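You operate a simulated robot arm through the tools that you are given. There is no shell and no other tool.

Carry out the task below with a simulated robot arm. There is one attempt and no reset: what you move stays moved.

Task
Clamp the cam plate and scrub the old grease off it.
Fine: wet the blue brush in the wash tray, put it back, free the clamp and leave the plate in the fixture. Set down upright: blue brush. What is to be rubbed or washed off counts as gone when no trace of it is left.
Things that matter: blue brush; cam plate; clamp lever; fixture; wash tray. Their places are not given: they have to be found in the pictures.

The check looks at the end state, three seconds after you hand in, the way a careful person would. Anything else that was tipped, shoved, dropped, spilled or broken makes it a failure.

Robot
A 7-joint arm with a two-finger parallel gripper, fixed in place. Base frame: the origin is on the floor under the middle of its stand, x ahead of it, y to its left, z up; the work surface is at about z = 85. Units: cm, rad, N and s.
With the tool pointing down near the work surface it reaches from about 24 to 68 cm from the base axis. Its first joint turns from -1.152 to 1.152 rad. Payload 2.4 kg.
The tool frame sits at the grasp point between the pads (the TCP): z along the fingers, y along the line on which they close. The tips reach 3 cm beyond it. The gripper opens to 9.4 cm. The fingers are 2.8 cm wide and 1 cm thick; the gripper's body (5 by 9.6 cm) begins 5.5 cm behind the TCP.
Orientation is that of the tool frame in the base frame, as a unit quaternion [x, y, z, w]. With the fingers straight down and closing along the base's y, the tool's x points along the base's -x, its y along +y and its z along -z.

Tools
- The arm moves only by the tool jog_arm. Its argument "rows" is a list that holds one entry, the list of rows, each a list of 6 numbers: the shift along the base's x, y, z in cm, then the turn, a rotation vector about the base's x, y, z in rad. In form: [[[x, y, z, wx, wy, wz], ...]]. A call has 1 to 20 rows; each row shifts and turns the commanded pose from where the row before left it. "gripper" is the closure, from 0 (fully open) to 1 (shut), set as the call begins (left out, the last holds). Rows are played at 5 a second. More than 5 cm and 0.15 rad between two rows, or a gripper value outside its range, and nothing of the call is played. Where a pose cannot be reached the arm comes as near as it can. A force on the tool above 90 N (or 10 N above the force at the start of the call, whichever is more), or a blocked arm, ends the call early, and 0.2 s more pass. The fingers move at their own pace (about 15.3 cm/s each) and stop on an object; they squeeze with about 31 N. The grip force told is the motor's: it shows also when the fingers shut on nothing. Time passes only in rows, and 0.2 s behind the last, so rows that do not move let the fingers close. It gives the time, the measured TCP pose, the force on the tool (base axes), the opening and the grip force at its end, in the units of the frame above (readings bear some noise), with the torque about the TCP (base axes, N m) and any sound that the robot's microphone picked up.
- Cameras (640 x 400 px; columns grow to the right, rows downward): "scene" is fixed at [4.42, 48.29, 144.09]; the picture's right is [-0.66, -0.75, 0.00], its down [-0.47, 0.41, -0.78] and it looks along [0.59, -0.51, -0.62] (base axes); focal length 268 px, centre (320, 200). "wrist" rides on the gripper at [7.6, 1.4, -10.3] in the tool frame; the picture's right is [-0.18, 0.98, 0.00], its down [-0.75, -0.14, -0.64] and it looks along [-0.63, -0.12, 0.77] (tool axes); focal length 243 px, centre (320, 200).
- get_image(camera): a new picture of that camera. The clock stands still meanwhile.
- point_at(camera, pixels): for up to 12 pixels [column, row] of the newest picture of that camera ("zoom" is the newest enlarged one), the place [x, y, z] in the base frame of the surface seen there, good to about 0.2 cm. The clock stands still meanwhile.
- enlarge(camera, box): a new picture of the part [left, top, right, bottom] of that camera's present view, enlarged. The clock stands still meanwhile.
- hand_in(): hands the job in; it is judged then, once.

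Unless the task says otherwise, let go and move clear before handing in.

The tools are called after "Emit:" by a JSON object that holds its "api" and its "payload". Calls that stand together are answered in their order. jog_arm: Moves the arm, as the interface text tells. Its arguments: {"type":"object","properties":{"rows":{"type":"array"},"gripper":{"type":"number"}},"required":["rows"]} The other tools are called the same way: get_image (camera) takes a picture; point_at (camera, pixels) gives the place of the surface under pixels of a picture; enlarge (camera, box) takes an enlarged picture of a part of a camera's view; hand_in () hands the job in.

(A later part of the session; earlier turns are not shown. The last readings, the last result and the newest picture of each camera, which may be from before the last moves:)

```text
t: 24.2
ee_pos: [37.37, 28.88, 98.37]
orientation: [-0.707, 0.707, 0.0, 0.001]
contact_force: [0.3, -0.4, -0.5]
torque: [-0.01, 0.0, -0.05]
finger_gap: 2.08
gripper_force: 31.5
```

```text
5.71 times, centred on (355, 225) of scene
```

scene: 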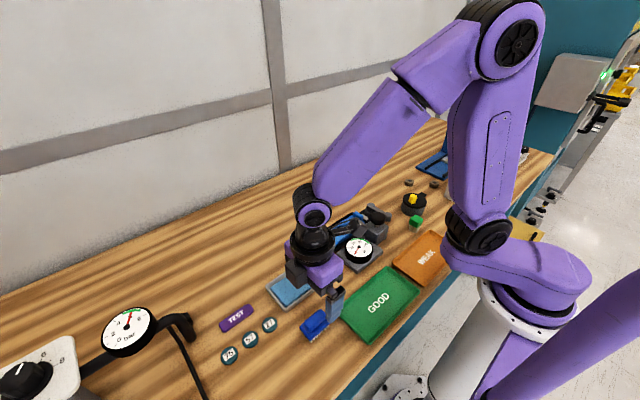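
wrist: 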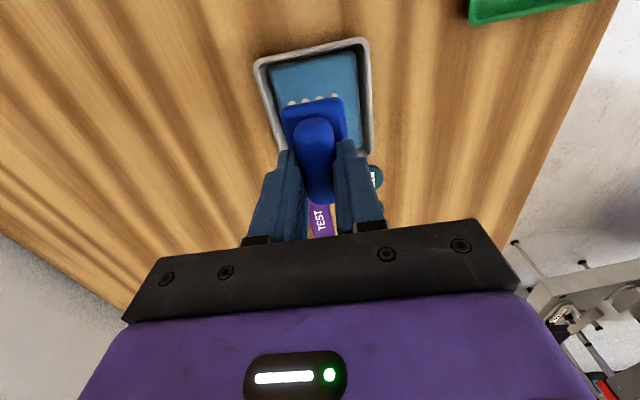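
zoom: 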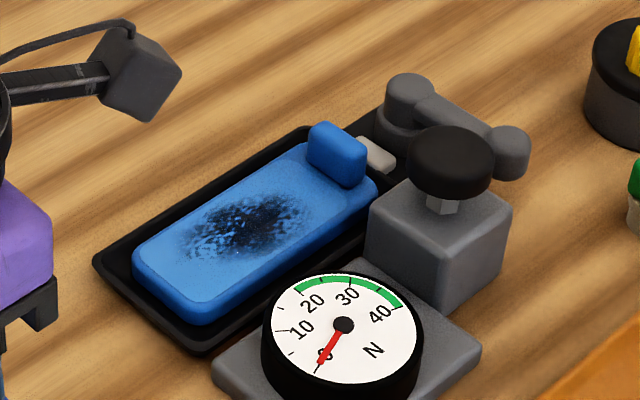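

The bristles are wet (light blue) and the brush is clear. Now I'll measure the grease patch, plate edges and the neighbouring gauge heights.

Emit:
{"api": "point_at", "payload": {"camera": "zoom", "pixels": [[180, 240], [315, 210], [250, 185], [230, 262], [245, 225], [140, 265], [200, 318], [300, 150], [355, 205], [345, 310], [320, 150], [448, 160]]}}

```text
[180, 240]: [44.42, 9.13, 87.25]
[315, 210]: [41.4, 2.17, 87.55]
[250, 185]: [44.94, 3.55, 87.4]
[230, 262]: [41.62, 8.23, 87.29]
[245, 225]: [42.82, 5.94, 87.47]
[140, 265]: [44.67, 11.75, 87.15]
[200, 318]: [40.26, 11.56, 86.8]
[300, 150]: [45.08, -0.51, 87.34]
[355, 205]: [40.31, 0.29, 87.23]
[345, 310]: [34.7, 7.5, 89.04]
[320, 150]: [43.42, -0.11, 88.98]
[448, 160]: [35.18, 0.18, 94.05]
```

The grease covers about x 41.2–44.9, y 2.2–9.1 at z≈87.4, and the raised boss ends near y 0.8. I'll carry the wet brush over the patch and stop just above it.

Emit:
{"api": "jog_arm", "payload": {"rows": [[[1, -4, 0, 0, 0, 0], [1, -4.5, 0, 0, 0, 0], [1, -4.5, 0, 0, 0, 0], [1, -4.5, 0, 0, 0, 0], [1.2, -4, 0, 0, 0, 0], [0.4, -1.5, 0, 0, 0, 0], [0, 0, -2, 0, 0, 0], [0, 0, -1.8, 0, 0, 0], [0, 0, 0, 0, 0, 0]]], "gripper": 1}}

Emit:
{"api": "enlarge", "payload": {"camera": "scene", "box": [310, 180, 400, 250]}}

Emit:
{"api": "get_image", "payload": {"camera": "wrist"}}

```text
t: 26.2
ee_pos: [42.74, 5.98, 94.72]
orientation: [-0.707, 0.707, 0.0, 0.0]
contact_force: [0.3, -0.1, -0.2]
torque: [-0.01, -0.02, -0.03]
finger_gap: 2.07
gripper_force: 31.6
```

```text
5.71 times, centred on (355, 215) of scene
```

zoom: 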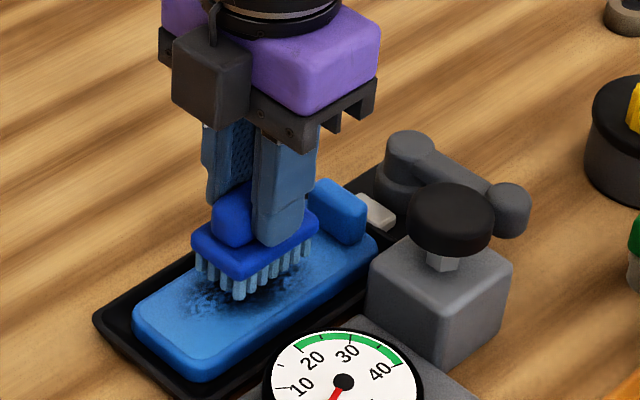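

```text
taken
```

wrist: 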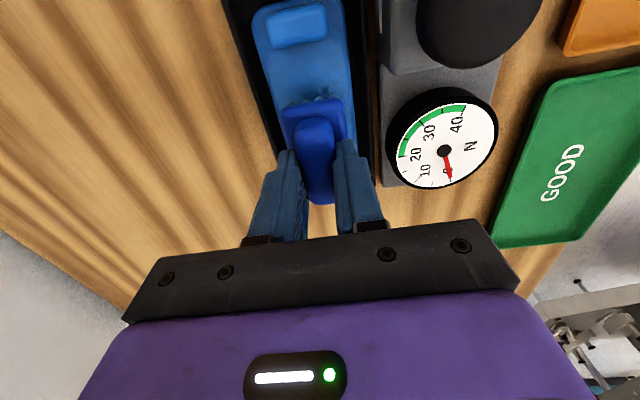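

The brush is right above the grease with about 1.5 cm of clearance. I'll lower it in small steps until it presses lightly.

Emit:
{"api": "jog_arm", "payload": {"rows": [[[0.2, -0.1, -1.2, 0, 0, 0], [0, 0, -0.3, 0, 0, 0], [0, 0, -0.15, 0, 0, 0], [0, 0, 0, 0, 0, 0]]], "gripper": 1}}

```text
t: 27.2
ee_pos: [43.03, 5.83, 92.94]
orientation: [-0.707, 0.707, 0.0, 0.0]
contact_force: [0.9, 0.1, -1.2]
torque: [-0.02, 0.0, 0.02]
finger_gap: 2.11
gripper_force: 31.3
```

No contact force yet at z 92.94. I'll go down another step.

Emit:
{"api": "jog_arm", "payload": {"rows": [[[0, 0, -0.15, 0, 0, 0], [0, 0, -0.1, 0, 0, 0], [0, 0, 0, 0, 0, 0]]], "gripper": 1}}

Emit:
{"api": "enlarge", "payload": {"camera": "scene", "box": [310, 180, 400, 250]}}

```text
t: 28.0
ee_pos: [43.11, 5.85, 92.81]
orientation: [-0.707, 0.707, -0.001, 0.0]
contact_force: [-5.4, 1.3, 25.1]
torque: [0.04, 0.24, -0.01]
finger_gap: 2.11
gripper_force: 30.8
```

```text
5.71 times, centred on (355, 215) of scene
```

zoom: 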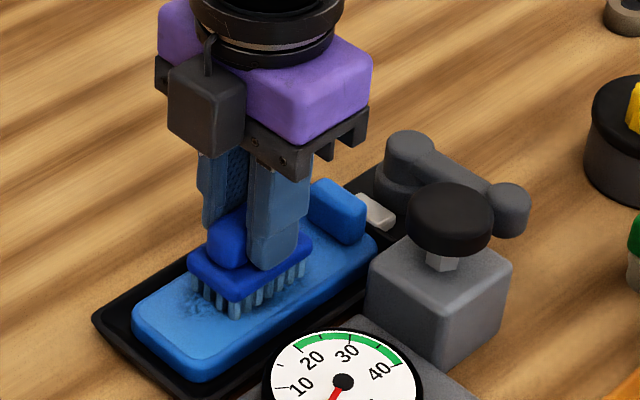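

Contact is 25 N now, a little firm, so I'll ease up slightly and scrub back and forth along y across the patch.

Emit:
{"api": "jog_arm", "payload": {"rows": [[[0, 0, 0.08, 0, 0, 0], [0, -0.6, 0, 0, 0, 0], [0, -0.6, 0, 0, 0, 0], [0, -0.4, 0, 0, 0, 0], [0, 0.6, 0, 0, 0, 0], [0, 0.7, 0, 0, 0, 0], [0, 0.7, 0, 0, 0, 0], [0, 0.7, 0, 0, 0, 0], [0, 0.7, 0, 0, 0, 0], [0, -0.6, 0, 0, 0, 0], [0, -0.6, 0, 0, 0, 0], [0, -0.6, 0, 0, 0, 0], [0, 0, 0, 0, 0, 0]]], "gripper": 1}}

Emit:
{"api": "enlarge", "payload": {"camera": "scene", "box": [310, 180, 400, 250]}}

```text
t: 30.8
ee_pos: [43.1, 5.88, 92.85]
orientation: [-0.707, 0.707, 0.0, 0.0]
contact_force: [-0.1, -0.2, -0.1]
torque: [-0.05, -0.01, 0.01]
finger_gap: 2.1
gripper_force: 30.8
```

```text
5.71 times, centred on (355, 215) of scene
```

zoom: 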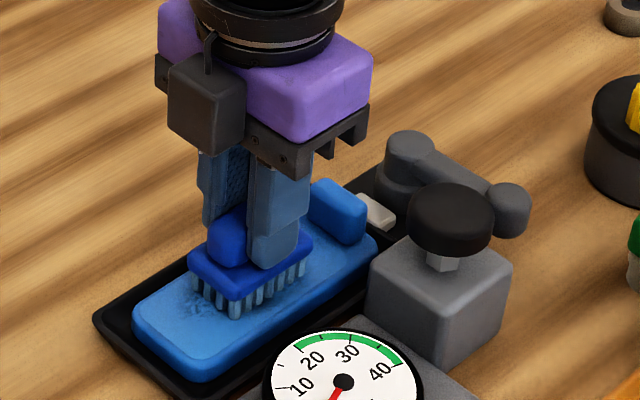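

The force dropped to near zero after easing up, so the contact was marginal. I'll lower by 0.05 and check before more strokes.

Emit:
{"api": "jog_arm", "payload": {"rows": [[[0, 0, -0.05, 0, 0, 0], [0, 0, 0, 0, 0, 0]]], "gripper": 1}}

```text
t: 31.4
ee_pos: [43.18, 5.84, 93.04]
orientation: [-0.706, 0.708, 0.0, 0.0]
contact_force: [-0.1, -0.7, -0.6]
torque: [0.02, 0.0, -0.01]
finger_gap: 2.12
gripper_force: 30.5
```

Emit:
{"api": "jog_arm", "payload": {"rows": [[[0, 0, -0.05, 0, 0, 0], [0, 0, 0, 0, 0, 0]]], "gripper": 1}}

```text
t: 32.0
ee_pos: [43.17, 5.77, 92.8]
orientation: [-0.707, 0.707, 0.0, 0.001]
contact_force: [0.3, 0.0, -0.8]
torque: [0.03, -0.02, -0.04]
finger_gap: 2.12
gripper_force: 31.0
```

Still no force at z about 92.85. I'll step lower in small amounts until I feel the plate again.

Emit:
{"api": "jog_arm", "payload": {"rows": [[[0, 0, -0.06, 0, 0, 0], [0, 0, 0, 0, 0, 0]]], "gripper": 1}}

Emit:
{"api": "enlarge", "payload": {"camera": "scene", "box": [325, 195, 375, 245]}}

```text
t: 32.6
ee_pos: [43.08, 5.87, 92.94]
orientation: [-0.706, 0.708, -0.001, 0.001]
contact_force: [-2.1, 0.3, 20.8]
torque: [-0.03, 0.16, 0.03]
finger_gap: 2.12
gripper_force: 31.4
```

```text
8.00 times, centred on (350, 220) of scene
```

zoom: 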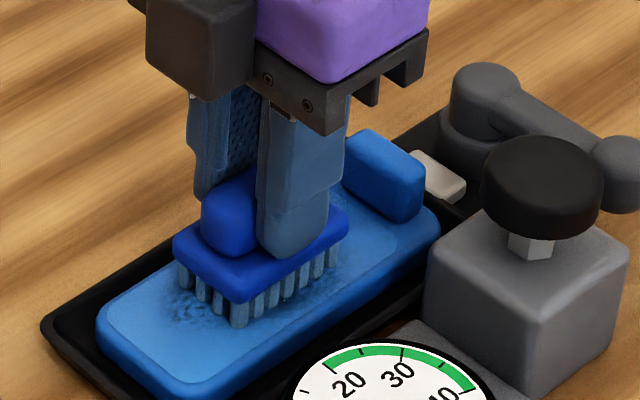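

Contact is back at about 21 N, and the patch already looks much fainter, with traces left near zoom (190,300). I'll scrub with longer strokes at this height.

Emit:
{"api": "jog_arm", "payload": {"rows": [[[0, 0.6, 0, 0, 0, 0], [0, 0.7, 0, 0, 0, 0], [0, 0.7, 0, 0, 0, 0], [0, 0.5, 0, 0, 0, 0], [0, -0.7, 0, 0, 0, 0], [0, -0.7, 0, 0, 0, 0], [0, -0.7, 0, 0, 0, 0], [0, -0.7, 0, 0, 0, 0], [0, -0.7, 0, 0, 0, 0], [0, -0.4, 0, 0, 0, 0], [0, 0.7, 0, 0, 0, 0], [0, 0.7, 0, 0, 0, 0], [0, 0, 0, 0, 0, 0]]], "gripper": 1}}

Emit:
{"api": "enlarge", "payload": {"camera": "scene", "box": [325, 195, 375, 245]}}

```text
t: 35.4
ee_pos: [42.95, 5.69, 92.71]
orientation: [-0.707, 0.707, 0.001, -0.001]
contact_force: [-1.4, -5.3, 16.6]
torque: [-0.35, -0.01, -0.01]
finger_gap: 2.12
gripper_force: 30.9
```

```text
8.00 times, centred on (350, 220) of scene
```

zoom: 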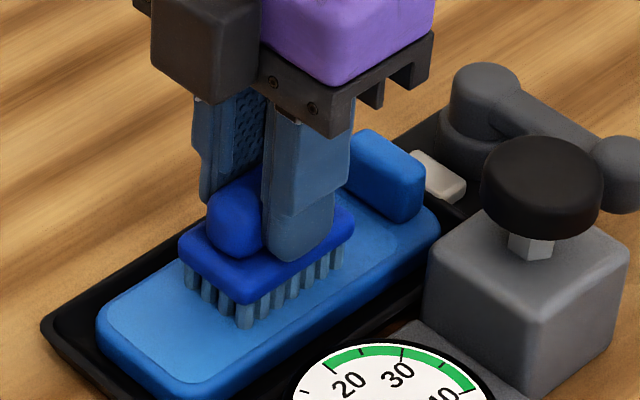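

The visible parts of the plate now look clean. I'll cover the side edges with strokes at x about 42.4 and 43.7.

Emit:
{"api": "jog_arm", "payload": {"rows": [[[-0.4, 0, 0, 0, 0, 0], [-0.3, 0.5, 0, 0, 0, 0], [0, 0.7, 0, 0, 0, 0], [0, 0.7, 0, 0, 0, 0], [0, -0.7, 0, 0, 0, 0], [0, -0.7, 0, 0, 0, 0], [0, -0.7, 0, 0, 0, 0], [0, -0.7, 0, 0, 0, 0], [0, -0.6, 0, 0, 0, 0], [0.6, 0, 0, 0, 0, 0], [0.7, 0, 0, 0, 0, 0], [0, 0.7, 0, 0, 0, 0], [0, 0.7, 0, 0, 0, 0], [0, 0.7, 0, 0, 0, 0], [0, 0.7, 0, 0, 0, 0], [0, 0.6, 0, 0, 0, 0], [0, -0.7, 0, 0, 0, 0], [-0.3, -0.7, 0, 0, 0, 0], [-0.3, -0.5, 0, 0, 0, 0], [0, 0, 0, 0, 0, 0]]], "gripper": 1}}

Emit:
{"api": "enlarge", "payload": {"camera": "scene", "box": [325, 195, 375, 245]}}

```text
t: 39.6
ee_pos: [43.08, 5.63, 92.81]
orientation: [0.707, -0.707, 0.0, 0.0]
contact_force: [-0.2, 0.5, -0.8]
torque: [-0.02, 0.01, 0.01]
finger_gap: 2.07
gripper_force: 31.4
```

```text
8.00 times, centred on (350, 220) of scene
```

zoom: 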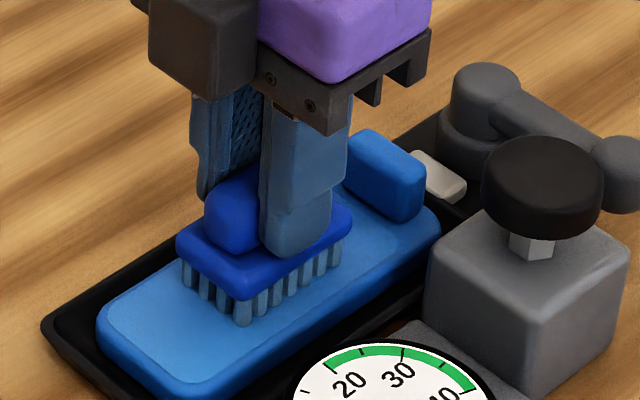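

Force is near zero again at the end, and what I can see is clean. I'll lift the brush and move it aside to inspect the whole plate.

Emit:
{"api": "jog_arm", "payload": {"rows": [[[0, 0, 2, 0, 0, 0], [0, 0, 3, 0, 0, 0], [0, 4, 1, 0, 0, 0], [0, 4, 0, 0, 0, 0], [0, 4, 0, 0, 0, 0], [0, 0, 0, 0, 0, 0]]], "gripper": 1}}

Emit:
{"api": "enlarge", "payload": {"camera": "scene", "box": [320, 195, 380, 245]}}

Emit:
{"api": "get_image", "payload": {"camera": "wrist"}}

```text
t: 41.0
ee_pos: [43.16, 17.73, 98.71]
orientation: [0.708, -0.707, -0.001, 0.0]
contact_force: [0.5, -0.2, -1.1]
torque: [-0.01, 0.0, 0.02]
finger_gap: 2.09
gripper_force: 31.0
```

```text
8.00 times, centred on (350, 220) of scene
```

zoom: 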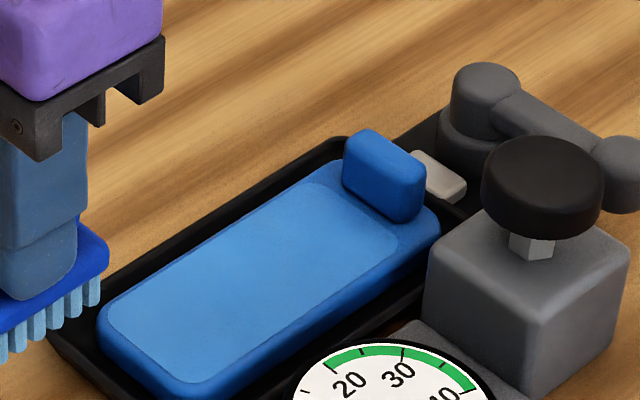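

```text
taken
```

wrist: 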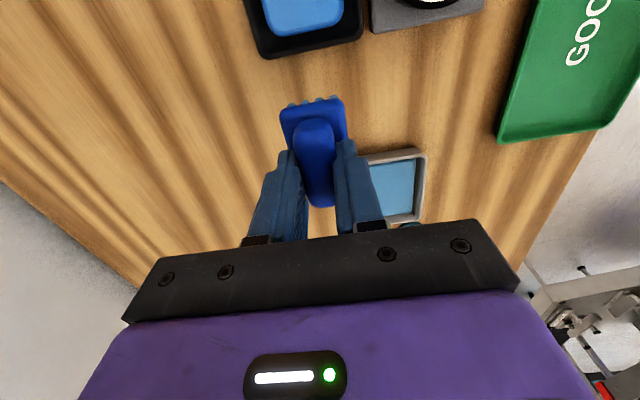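

The plate looks uniformly blue. I'll zoom in more tightly to make sure no faint trace is left, and check the brush in the grip.

Emit:
{"api": "enlarge", "payload": {"camera": "scene", "box": [330, 212, 354, 228]}}

Emit:
{"api": "enlarge", "payload": {"camera": "scene", "box": [330, 226, 354, 244]}}

Emit:
{"api": "enlarge", "payload": {"camera": "scene", "box": [348, 208, 378, 230]}}

Emit:
{"api": "enlarge", "payload": {"camera": "scene", "box": [290, 205, 345, 250]}}

```text
16.00 times, centred on (342, 220) of scene
```

zoom: 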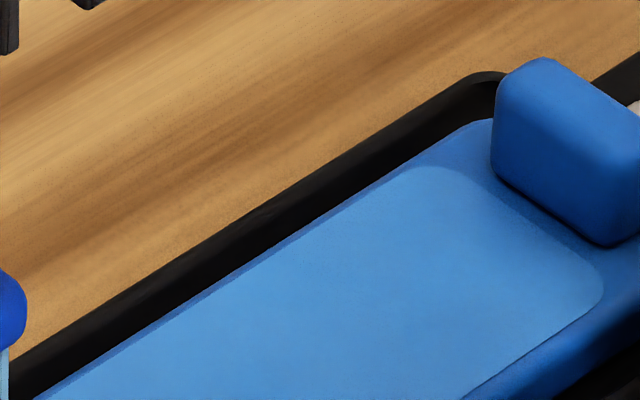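

```text
16.00 times, centred on (342, 235) of scene
```

zoom: 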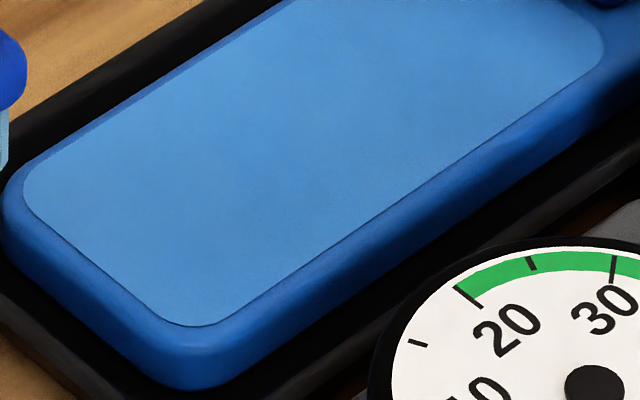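

```text
16.00 times, centred on (363, 219) of scene
```

zoom: 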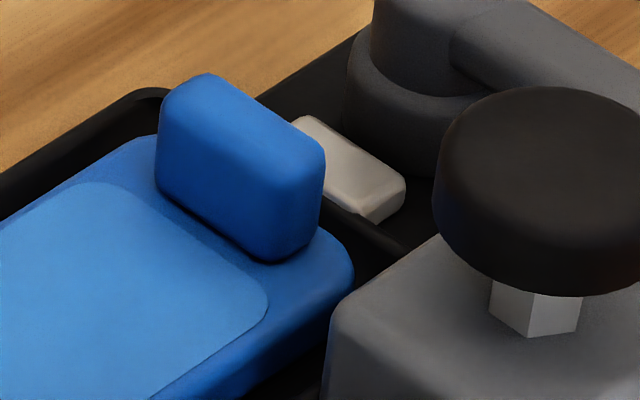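

```text
8.89 times, centred on (318, 228) of scene
```

zoom: 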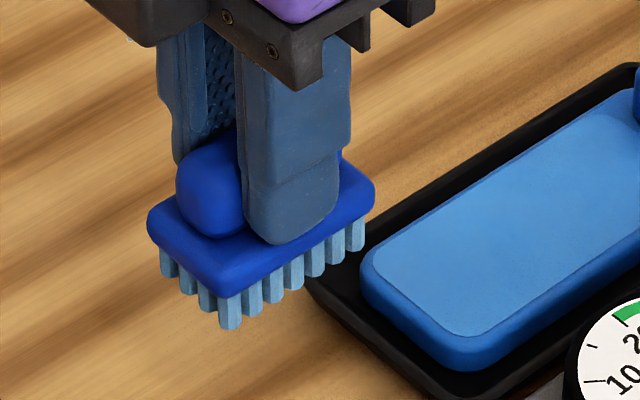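

The plate looks clean from here. For a closer check I'll raise the brush and view the plate with the wrist camera from the side.

Emit:
{"api": "jog_arm", "payload": {"rows": [[[-1, 0, 3, 0, 0, 0], [-2, -3, 1.5, 0, 0, 0], [-1.5, -4, 0, 0, 0, 0], [-1, -4, 0, 0, 0, 0], [0, 0, 0, 0, 0, 0]]], "gripper": 1}}

Emit:
{"api": "get_image", "payload": {"camera": "wrist"}}

Emit:
{"api": "enlarge", "payload": {"camera": "wrist", "box": [200, 0, 320, 120]}}

```text
t: 42.2
ee_pos: [37.56, 6.76, 102.99]
orientation: [-0.707, 0.707, 0.0, -0.001]
contact_force: [-0.9, -0.5, -1.1]
torque: [0.01, -0.01, 0.03]
finger_gap: 2.08
gripper_force: 30.7
```

```text
taken
```

wrist: 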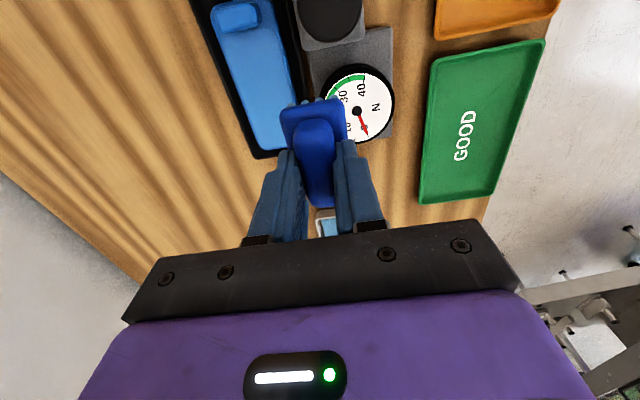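

```text
3.33 times, centred on (260, 60) of wrist
```

zoom: 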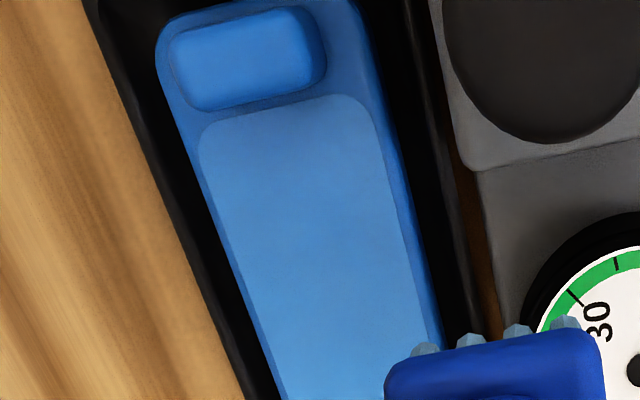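

The plate shows no smear in this close view either. I'll take two very tight views of the patch area to be sure.

Emit:
{"api": "enlarge", "payload": {"camera": "wrist", "box": [230, 25, 280, 65]}}

Emit:
{"api": "enlarge", "payload": {"camera": "wrist", "box": [245, 60, 295, 140]}}

Emit:
{"api": "enlarge", "payload": {"camera": "scene", "box": [325, 205, 375, 250]}}

```text
10.00 times, centred on (255, 45) of wrist
```

zoom: 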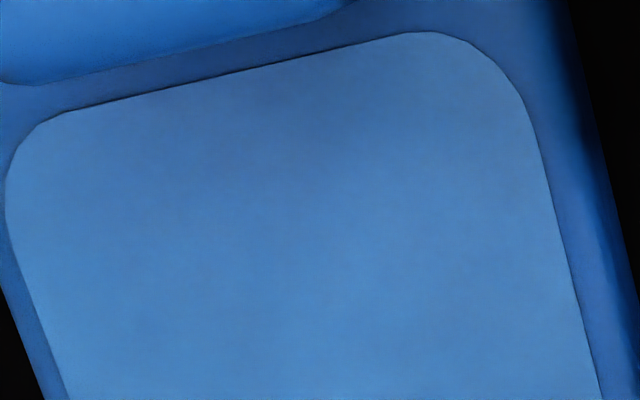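

```text
5.00 times, centred on (270, 100) of wrist
```

zoom: 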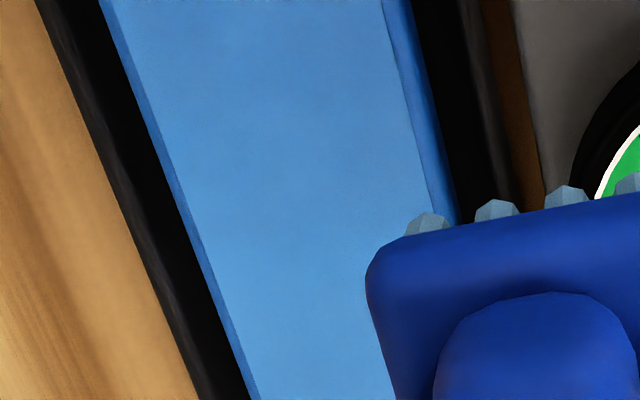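

```text
8.89 times, centred on (350, 228) of scene
```

zoom: 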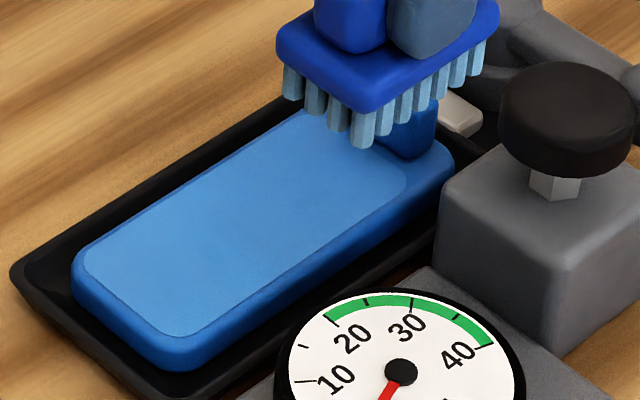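

There are no definite marks, but the last pass ended with light contact, so I'll make one more full scrub pass for certainty. First I'll bring the brush back over the plate centre.

Emit:
{"api": "jog_arm", "payload": {"rows": [[[3, -0.5, 0, 0, 0, 0], [2.5, -0.5, -2, 0, 0, 0], [0, 0, -4, 0, 0, 0], [0, 0, -3, 0, 0, 0], [0, 0, -0.8, 0, 0, 0], [0, 0, 0, 0, 0, 0]]], "gripper": 1}}

```text
t: 43.6
ee_pos: [42.98, 5.85, 93.39]
orientation: [0.708, -0.706, -0.001, 0.001]
contact_force: [0.3, -0.9, -1.4]
torque: [-0.04, -0.02, 0.0]
finger_gap: 2.09
gripper_force: 31.0
```

Emit:
{"api": "jog_arm", "payload": {"rows": [[[0, 0, -0.3, 0, 0, 0], [0, 0, -0.1, 0, 0, 0], [0, 0, -0.05, 0, 0, 0], [0, 0, 0, 0, 0, 0]]], "gripper": 1}}

```text
t: 44.6
ee_pos: [43.11, 5.83, 92.92]
orientation: [-0.707, 0.707, 0.001, 0.001]
contact_force: [0.3, 1.0, -1.6]
torque: [-0.01, 0.0, -0.04]
finger_gap: 2.09
gripper_force: 31.1
```

Emit:
{"api": "jog_arm", "payload": {"rows": [[[0, 0, -0.08, 0, 0, 0], [0, 0, 0, 0, 0, 0]]], "gripper": 1}}

```text
t: 45.2
ee_pos: [42.99, 5.9, 92.86]
orientation: [0.707, -0.707, 0.0, -0.001]
contact_force: [0.2, -0.4, -0.1]
torque: [0.0, 0.0, 0.0]
finger_gap: 2.1
gripper_force: 31.0
```

Emit:
{"api": "jog_arm", "payload": {"rows": [[[0, 0, -0.08, 0, 0, 0], [0, 0, 0, 0, 0, 0]]], "gripper": 1}}

```text
t: 45.8
ee_pos: [43.03, 5.69, 92.88]
orientation: [-0.707, 0.707, 0.0, 0.0]
contact_force: [0.1, -0.3, 0.3]
torque: [0.01, -0.02, 0.0]
finger_gap: 2.1
gripper_force: 31.0
```

Still free at a commanded height of about 92.75. I'll keep stepping down gently until the plate is felt.

Emit:
{"api": "jog_arm", "payload": {"rows": [[[0, 0, -0.06, 0, 0, 0], [0, 0, 0, 0, 0, 0]]], "gripper": 1}}

Emit:
{"api": "enlarge", "payload": {"camera": "scene", "box": [325, 205, 375, 250]}}

```text
t: 46.4
ee_pos: [43.05, 5.68, 92.65]
orientation: [0.707, -0.707, 0.0, 0.001]
contact_force: [-1.1, -0.8, -1.4]
torque: [-0.02, 0.0, 0.0]
finger_gap: 2.08
gripper_force: 30.7
```

```text
8.89 times, centred on (350, 228) of scene
```

zoom: 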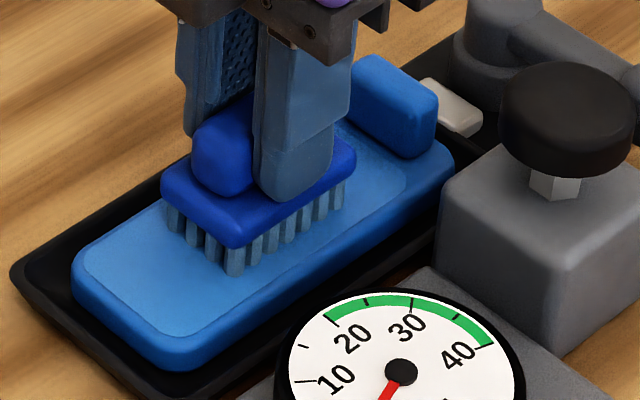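

Emit:
{"api": "jog_arm", "payload": {"rows": [[[0, 0, -0.05, 0, 0, 0], [0, 0, 0, 0, 0, 0]]], "gripper": 1}}

```text
t: 47.0
ee_pos: [42.97, 5.67, 92.7]
orientation: [-0.707, 0.707, 0.0, 0.001]
contact_force: [-2.8, -0.4, 8.7]
torque: [-0.02, 0.1, 0.01]
finger_gap: 2.08
gripper_force: 31.1
```

Contact of 8.7 N is established. I'll press very slightly more and run a full set of strokes over the patch.

Emit:
{"api": "jog_arm", "payload": {"rows": [[[0, 0, -0.04, 0, 0, 0], [0, 0.7, 0, 0, 0, 0], [0, 0.7, 0, 0, 0, 0], [0, 0.7, 0, 0, 0, 0], [0, 0.5, 0, 0, 0, 0], [-0.4, 0, 0, 0, 0, 0], [-0.4, 0, 0, 0, 0, 0], [0, -0.7, 0, 0, 0, 0], [0, -0.7, 0, 0, 0, 0], [0, -0.7, 0, 0, 0, 0], [0, -0.7, 0, 0, 0, 0], [0, -0.7, 0, 0, 0, 0], [0, -0.7, 0, 0, 0, 0], [0.4, 0, 0, 0, 0, 0], [0.4, 0, 0, 0, 0, 0], [0.4, 0, 0, 0, 0, 0], [0.3, 0, 0, 0, 0, 0], [0, 0.7, 0, 0, 0, 0], [0, 0.7, 0, 0, 0, 0], [0, 0, 0, 0, 0, 0]]], "gripper": 1}}

```text
t: 51.2
ee_pos: [43.77, 5.69, 92.68]
orientation: [0.708, -0.707, 0.0, 0.0]
contact_force: [1.1, -2.4, 6.9]
torque: [-0.15, -0.11, 0.01]
finger_gap: 2.12
gripper_force: 31.2
```

Contact held at about 7 N throughout. I'll finish the pass on the +x side and back through the centre.

Emit:
{"api": "jog_arm", "payload": {"rows": [[[0, 0.7, 0, 0, 0, 0], [0, 0.7, 0, 0, 0, 0], [0, 0.7, 0, 0, 0, 0], [0, 0.4, 0, 0, 0, 0], [-0.4, 0, 0, 0, 0, 0], [-0.4, 0, 0, 0, 0, 0], [0, -0.7, 0, 0, 0, 0], [0, -0.7, 0, 0, 0, 0], [0, -0.7, 0, 0, 0, 0], [0, -0.7, 0, 0, 0, 0], [0, -0.7, 0, 0, 0, 0], [0, -0.6, 0, 0, 0, 0], [0, 0.7, 0, 0, 0, 0], [0, 0.8, 0, 0, 0, 0], [0, 0, 0, 0, 0, 0]]], "gripper": 1}}

Emit:
{"api": "jog_arm", "payload": {"rows": [[[0, 0, 2, 0, 0, 0], [0, 0, 3, 0, 0, 0], [0, 4, 1, 0, 0, 0], [0, 4.5, 0, 0, 0, 0], [0, 4.5, 0, 0, 0, 0], [0, 0, 0, 0, 0, 0]]], "gripper": 1}}

Emit:
{"api": "enlarge", "payload": {"camera": "scene", "box": [320, 195, 380, 245]}}

Emit:
{"api": "enlarge", "payload": {"camera": "scene", "box": [335, 214, 359, 234]}}

Emit:
{"api": "enlarge", "payload": {"camera": "scene", "box": [280, 210, 340, 260]}}

```text
t: 54.4
ee_pos: [42.85, 5.48, 92.73]
orientation: [0.707, -0.707, 0.0, 0.0]
contact_force: [1.1, -5.0, 10.7]
torque: [-0.23, -0.05, 0.03]
finger_gap: 2.1
gripper_force: 31.0
```

```text
t: 55.8
ee_pos: [42.9, 18.61, 98.8]
orientation: [-0.707, 0.707, 0.0, 0.0]
contact_force: [0.7, -0.4, -0.6]
torque: [-0.02, -0.01, -0.01]
finger_gap: 2.07
gripper_force: 31.0
```

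```text
8.00 times, centred on (350, 220) of scene
```

zoom: 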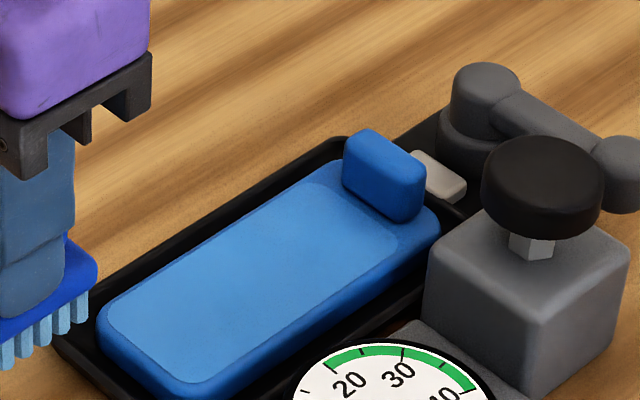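

```text
16.00 times, centred on (347, 224) of scene
```

zoom: 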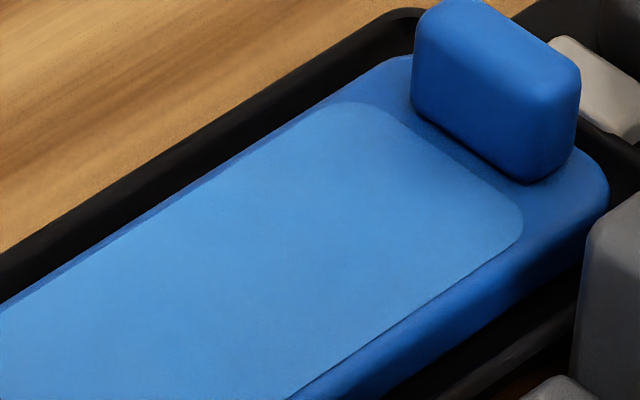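

```text
8.00 times, centred on (310, 235) of scene
```

zoom: 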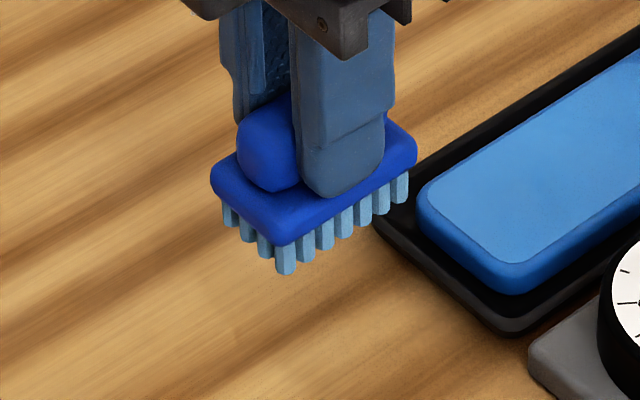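

The plate is clean with no trace visible, it has not shifted, and the brush is still square in the grip. I'll carry the brush back to its home spot above (26.35, 30.7).

Emit:
{"api": "jog_arm", "payload": {"rows": [[[-3.3, 2.4, 0, 0, 0, 0], [-3.3, 2.4, 0, 0, 0, 0], [-3.3, 2.4, 0, 0, 0, 0], [-3.3, 2.4, 0, 0, 0, 0], [-3.3, 2.45, 0, 0, 0, 0], [0, 0, -3, 0, 0, 0], [0, 0, 0, 0, 0, 0]]], "gripper": 1}}

Emit:
{"api": "enlarge", "payload": {"camera": "scene", "box": [275, 275, 365, 350]}}

Emit:
{"api": "get_image", "payload": {"camera": "wrist"}}

```text
t: 57.4
ee_pos: [26.28, 30.55, 95.67]
orientation: [0.708, -0.707, 0.0, 0.0]
contact_force: [0.4, -0.3, 0.2]
torque: [0.01, 0.0, 0.01]
finger_gap: 2.12
gripper_force: 31.3
```

```text
5.33 times, centred on (320, 312) of scene
```

zoom: 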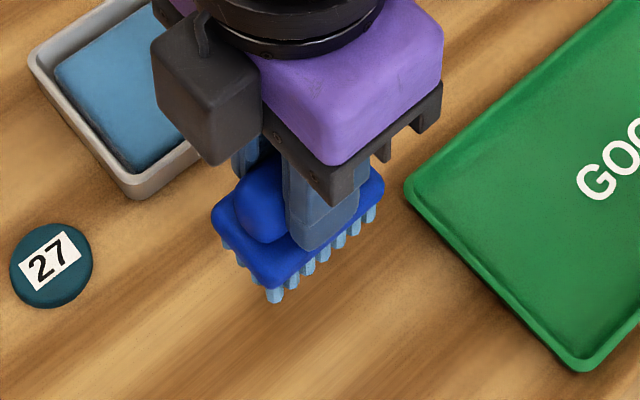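

```text
taken
```

wrist: 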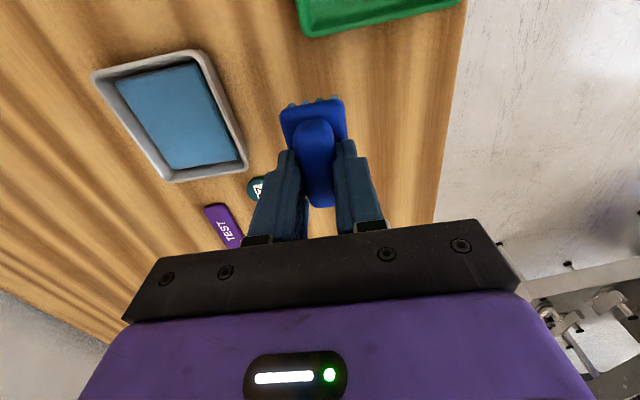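

The brush is above its home spot and clear of the "27" disc and the trays. I'll lower it toward the table, slowing near contact (expected around z 90.5–90.8).

Emit:
{"api": "jog_arm", "payload": {"rows": [[[0.05, 0.12, -3, 0, 0, 0], [0, 0, -1.3, 0, 0, 0], [0, 0, -0.4, 0, 0, 0], [0, 0, 0, 0, 0, 0]]], "gripper": 1}}

```text
t: 58.4
ee_pos: [26.29, 30.64, 90.96]
orientation: [0.707, -0.707, 0.0, 0.0]
contact_force: [-0.4, 0.2, -0.8]
torque: [0.02, 0.01, -0.01]
finger_gap: 2.1
gripper_force: 30.7
```

Emit:
{"api": "jog_arm", "payload": {"rows": [[[0, 0, -0.2, 0, 0, 0], [0, 0, -0.1, 0, 0, 0], [0, 0, 0, 0, 0, 0]]], "gripper": 1}}

Emit:
{"api": "enlarge", "payload": {"camera": "scene", "box": [285, 290, 350, 350]}}

```text
t: 59.2
ee_pos: [26.48, 30.63, 90.62]
orientation: [0.707, -0.707, 0.0, 0.0]
contact_force: [-0.2, -0.6, -0.7]
torque: [0.02, 0.01, 0.01]
finger_gap: 2.1
gripper_force: 31.1
```

```text
6.67 times, centred on (318, 320) of scene
```

zoom: 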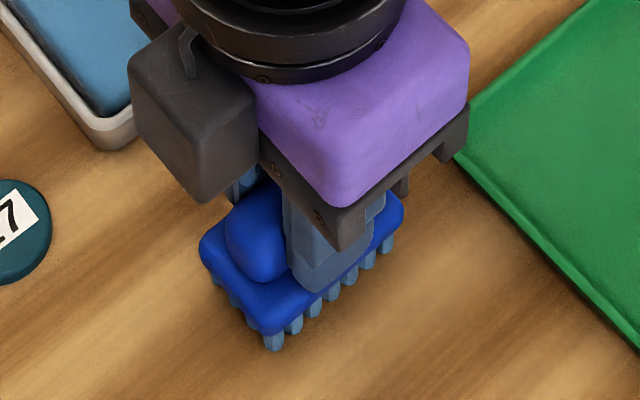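

No contact with the table yet at a commanded height near 90.65. I'll lower in fine steps until it touches.

Emit:
{"api": "jog_arm", "payload": {"rows": [[[0, 0, -0.1, 0, 0, 0], [0, 0, 0, 0, 0, 0]]], "gripper": 1}}

```text
t: 59.8
ee_pos: [26.47, 30.76, 90.65]
orientation: [-0.707, 0.707, 0.0, -0.001]
contact_force: [1.1, -0.5, 7.6]
torque: [-0.14, -0.04, 0.02]
finger_gap: 2.09
gripper_force: 31.1
```

The brush now rests on the table with 7.6 N. I'll open the fingers partway to release it, holding still.

Emit:
{"api": "jog_arm", "payload": {"rows": [[[0, 0, 0, 0, 0, 0], [0, 0, 0, 0, 0, 0], [0, 0, 0, 0, 0, 0]]], "gripper": 0.5}}

Emit:
{"api": "enlarge", "payload": {"camera": "scene", "box": [285, 290, 350, 350]}}

Emit:
{"api": "enlarge", "payload": {"camera": "wrist", "box": [240, 80, 400, 230]}}

```text
t: 60.6
ee_pos: [26.56, 30.65, 90.57]
orientation: [0.707, -0.707, 0.001, 0.0]
contact_force: [0.7, -0.1, 0.5]
torque: [0.02, 0.04, -0.02]
finger_gap: 4.69
gripper_force: 0.0
```

```text
6.67 times, centred on (318, 320) of scene
```

zoom: 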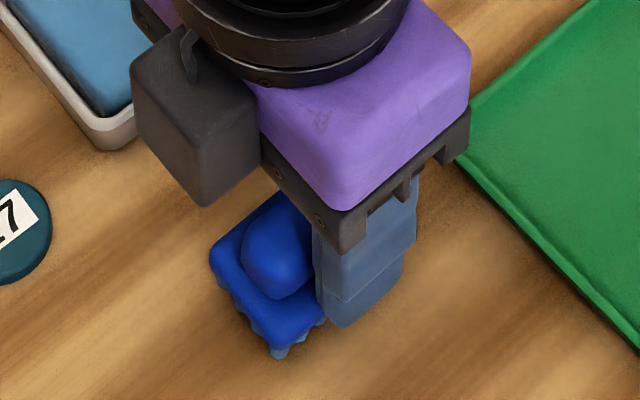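

```text
2.67 times, centred on (320, 155) of wrist
```

zoom: 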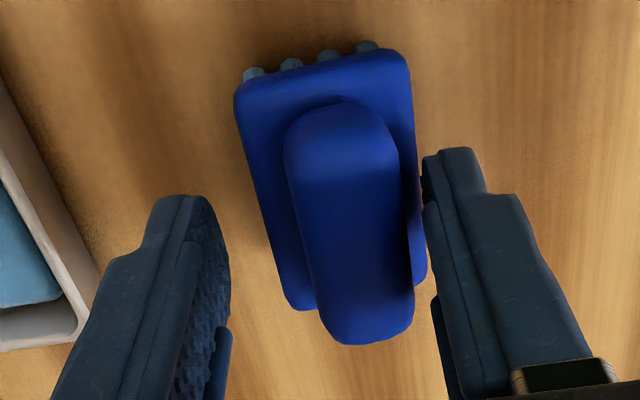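

The fingers are open (gap 4.69) and clear of the brush, which may have shifted slightly toward -x. I'll rise straight up and inspect it.

Emit:
{"api": "jog_arm", "payload": {"rows": [[[0, 0, 1, 0, 0, 0], [0, 0, 3, 0, 0, 0], [0, 0, 4, 0, 0, 0], [3, -3, 2, 0, 0, 0], [3, -3, 0, 0, 0, 0], [0, 0, 0, 0, 0, 0]]], "gripper": 0.5}}

Emit:
{"api": "enlarge", "payload": {"camera": "scene", "box": [285, 295, 345, 350]}}

Emit:
{"api": "get_image", "payload": {"camera": "wrist"}}

```text
t: 62.0
ee_pos: [32.69, 24.67, 100.81]
orientation: [-0.707, 0.707, 0.0, 0.0]
contact_force: [0.0, 1.0, -0.2]
torque: [0.01, -0.01, 0.01]
finger_gap: 4.69
gripper_force: 0.1
```

```text
7.27 times, centred on (315, 322) of scene
```

zoom: 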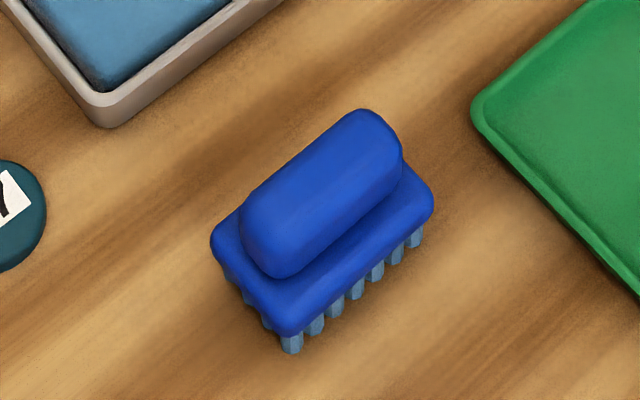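

```text
taken
```

wrist: 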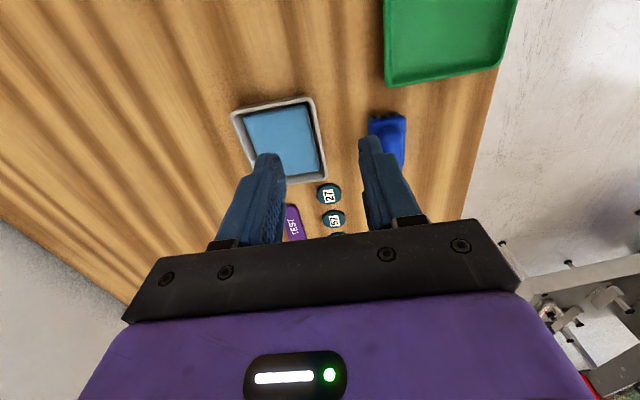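

The brush stands upright on its bristles, within a couple of millimetres of its first spot. Now I'll turn the gripper back, shut it, and go over to the lever to look at the gap between knob and tester block.

Emit:
{"api": "jog_arm", "payload": {"rows": [[[0.2, -2.5, 0.8, 0, 0, -0.1428], [0.2, -2.5, 0.8, 0, 0, -0.1428], [0.2, -2.5, 0.8, 0, 0, -0.1428], [0.3, -2.7, 0.8, 0, 0, -0.1428], [0.3, -2.7, 0.8, 0, 0, -0.1428], [0.3, -2.7, 0.8, 0, 0, -0.1428], [0.3, -2.7, 0, 0, 0, -0.1428], [0.3, -2.7, 0, 0, 0, -0.1428], [0.3, -2.7, 0, 0, 0, -0.1428], [0.3, -2.7, 0, 0, 0, -0.1428], [0.3, -2.7, 0, 0, 0, -0.1428], [0, -2.2, 0, 0, 0, 0], [0, 0, 0, 0, 0, 0]]], "gripper": 1}}

Emit:
{"api": "get_image", "payload": {"camera": "wrist"}}

Emit:
{"api": "get_image", "payload": {"camera": "scene"}}

```text
t: 64.8
ee_pos: [35.55, -6.58, 105.49]
orientation: [0.0, 1.0, 0.0, 0.0]
contact_force: [0.0, 1.1, 0.5]
torque: [-0.01, 0.0, -0.03]
finger_gap: 0.0
gripper_force: 31.2
```

```text
taken
```

wrist: 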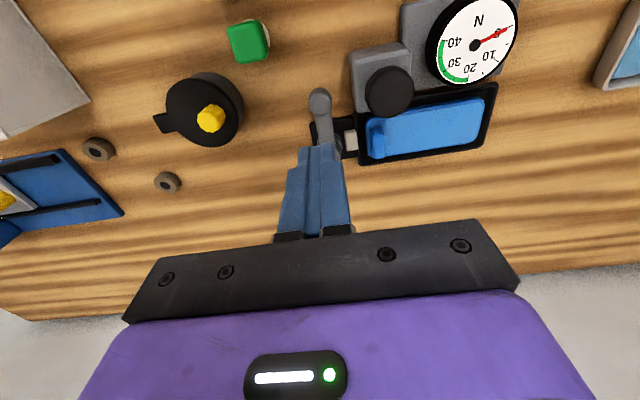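

```text
taken
```

scene: 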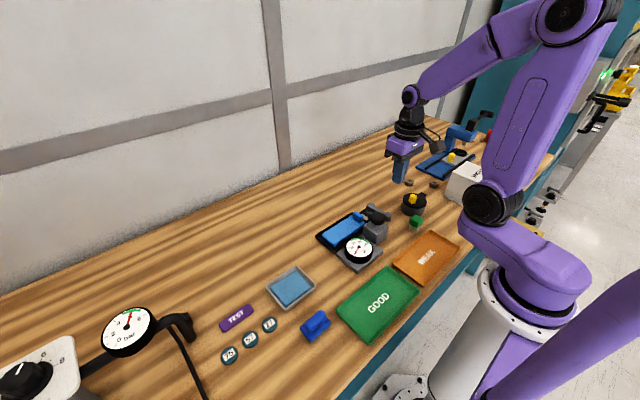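

Emit:
{"api": "enlarge", "payload": {"camera": "wrist", "box": [280, 30, 420, 170]}}

Emit:
{"api": "point_at", "payload": {"camera": "wrist", "pixels": [[352, 57], [356, 105], [360, 108], [354, 85], [358, 70], [320, 98], [312, 98], [329, 98], [326, 122], [320, 122], [332, 122], [390, 90]]}}

```text
2.86 times, centred on (350, 100) of wrist
```

zoom: 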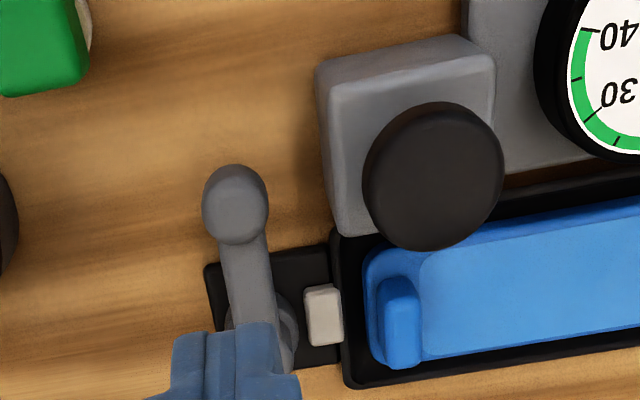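

```text
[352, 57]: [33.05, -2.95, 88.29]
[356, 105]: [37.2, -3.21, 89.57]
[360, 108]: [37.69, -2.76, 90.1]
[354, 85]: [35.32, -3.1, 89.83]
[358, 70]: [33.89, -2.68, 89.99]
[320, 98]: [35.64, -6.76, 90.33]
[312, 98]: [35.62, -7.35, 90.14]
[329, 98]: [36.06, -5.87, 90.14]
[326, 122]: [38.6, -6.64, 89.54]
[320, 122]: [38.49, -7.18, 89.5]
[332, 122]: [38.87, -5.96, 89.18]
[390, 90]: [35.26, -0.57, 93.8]
```

The block's edge is at y≈-3.1 and the knob spans y -5.8 to -7.6, so two slightly open fingers fit around the knob with good room. I'll open to about 3.1 cm and come down astride the knob.

Emit:
{"api": "jog_arm", "payload": {"rows": [[[0.4, -0.05, -3, 0, 0, 0], [0, 0, -4, 0, 0, 0], [0, 0, -3, 0, 0, 0], [0, 0, 0, 0, 0, 0]]], "gripper": 0.67}}

Emit:
{"api": "enlarge", "payload": {"camera": "wrist", "box": [240, 40, 420, 200]}}

Emit:
{"api": "enlarge", "payload": {"camera": "scene", "box": [330, 170, 430, 250]}}

```text
t: 65.8
ee_pos: [35.8, -6.68, 95.35]
orientation: [0.001, 1.0, 0.0, -0.001]
contact_force: [-0.1, 0.1, 0.6]
torque: [-0.02, -0.03, 0.0]
finger_gap: 3.08
gripper_force: 0.1
```

```text
2.50 times, centred on (330, 120) of wrist
```

zoom: 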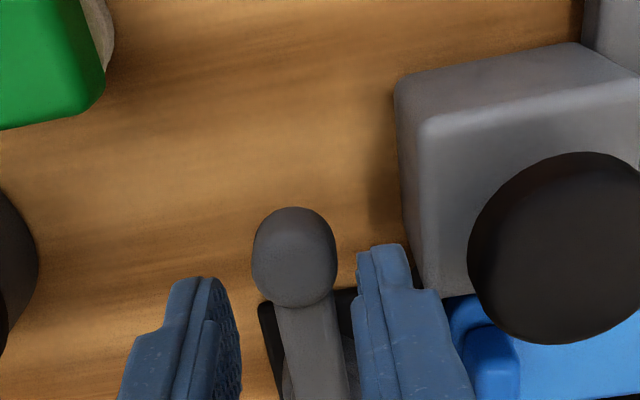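

```text
5.00 times, centred on (380, 210) of scene
```

zoom: 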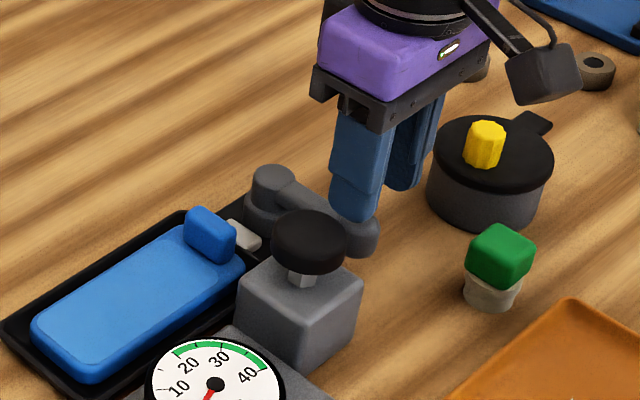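

The fingers sit evenly either side of the knob in plan (wrist zoom knob at (295,255)) and clear of the tester. I'll descend to z≈91.2.

Emit:
{"api": "jog_arm", "payload": {"rows": [[[0.1, 0, -2, 0, 0, 0], [0, 0, -1.5, 0, 0, 0], [0, 0, -0.7, 0, 0, 0], [0, 0, 0, 0, 0, 0]]], "gripper": 0.67}}

Emit:
{"api": "enlarge", "payload": {"camera": "scene", "box": [330, 170, 430, 250]}}

Emit:
{"api": "enlarge", "payload": {"camera": "wrist", "box": [240, 80, 420, 240]}}

```text
t: 66.8
ee_pos: [36.06, -6.53, 91.34]
orientation: [0.0, 1.0, 0.0, -0.001]
contact_force: [-0.4, 0.5, 0.4]
torque: [0.01, 0.0, -0.01]
finger_gap: 3.11
gripper_force: 0.0
```

```text
5.00 times, centred on (380, 210) of scene
```

zoom: 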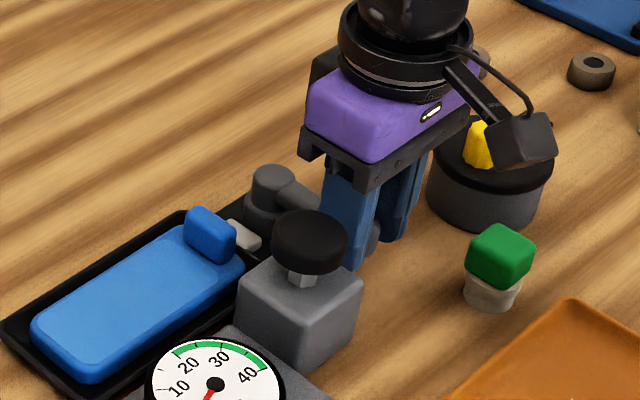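

```text
2.50 times, centred on (330, 160) of wrist
```

zoom: 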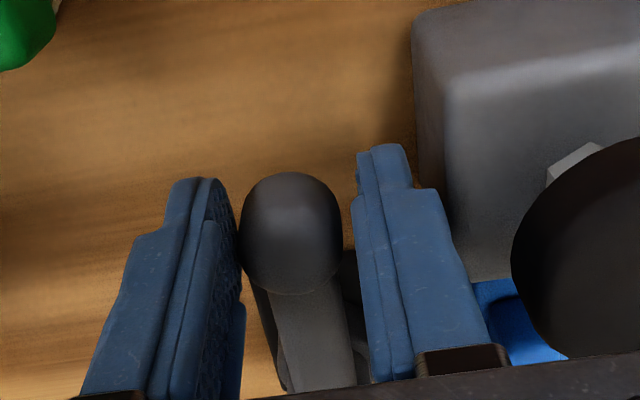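

The fingers straddle the knob without touching (forces near zero). Before swinging back, I'll check the height of the nearby pot, since the camera will pass over that area when the gripper turns.

Emit:
{"api": "point_at", "payload": {"camera": "scene", "pixels": [[412, 196], [405, 205], [425, 203], [414, 219], [437, 184], [409, 183]]}}

Emit:
{"api": "get_image", "payload": {"camera": "scene"}}

```text
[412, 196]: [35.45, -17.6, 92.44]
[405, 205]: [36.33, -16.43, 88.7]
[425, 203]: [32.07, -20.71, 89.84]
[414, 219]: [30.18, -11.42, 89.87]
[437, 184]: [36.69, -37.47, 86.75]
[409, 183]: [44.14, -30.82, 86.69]
```

```text
taken
```

scene: 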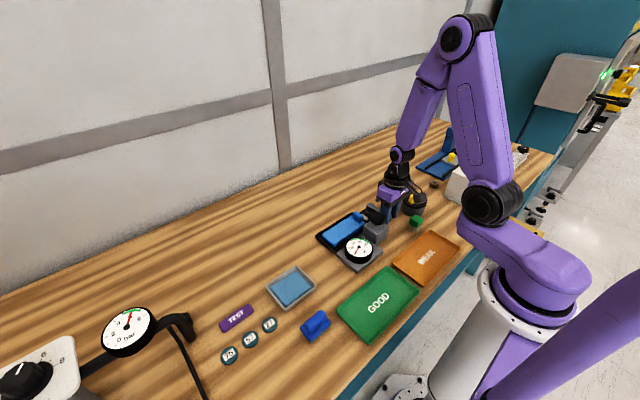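

The pot (about (35,-18), top z≈93) lies clear of the arc and well below the camera. I'll swing the lever back along its arc, turning the gripper with it, first part.

Emit:
{"api": "jog_arm", "payload": {"rows": [[[0.067, -0.932, 0, 0, 0, 0.1428], [0.198, -0.913, 0, 0, 0, 0.1428], [0.327, -0.876, 0, 0, 0, 0.1428], [0.448, -0.82, 0, 0, 0, 0.1428], [0, 0, 0, 0, 0, 0]]], "gripper": 0.67}}

Emit:
{"api": "enlarge", "payload": {"camera": "scene", "box": [330, 170, 430, 250]}}

Emit:
{"api": "enlarge", "payload": {"camera": "wrist", "box": [240, 80, 420, 240]}}

```text
t: 68.0
ee_pos: [37.05, -10.31, 91.3]
orientation: [-0.284, 0.959, 0.0, 0.0]
contact_force: [-1.0, 0.9, 0.0]
torque: [0.03, 0.01, -0.01]
finger_gap: 3.15
gripper_force: 0.1
```

```text
5.00 times, centred on (380, 210) of scene
```

zoom: 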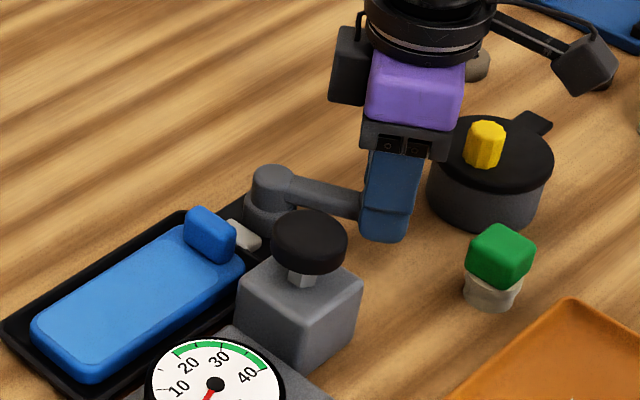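

```text
2.50 times, centred on (330, 160) of wrist
```

zoom: 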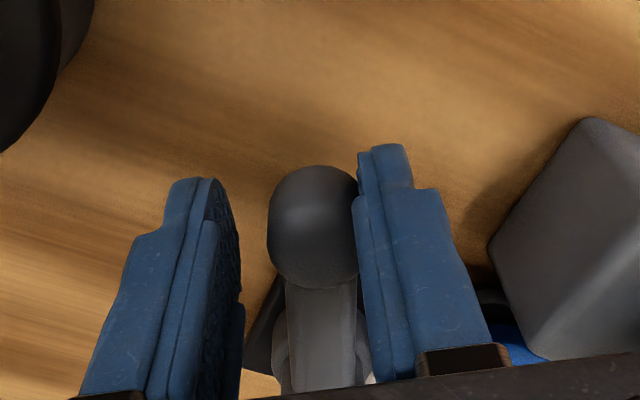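

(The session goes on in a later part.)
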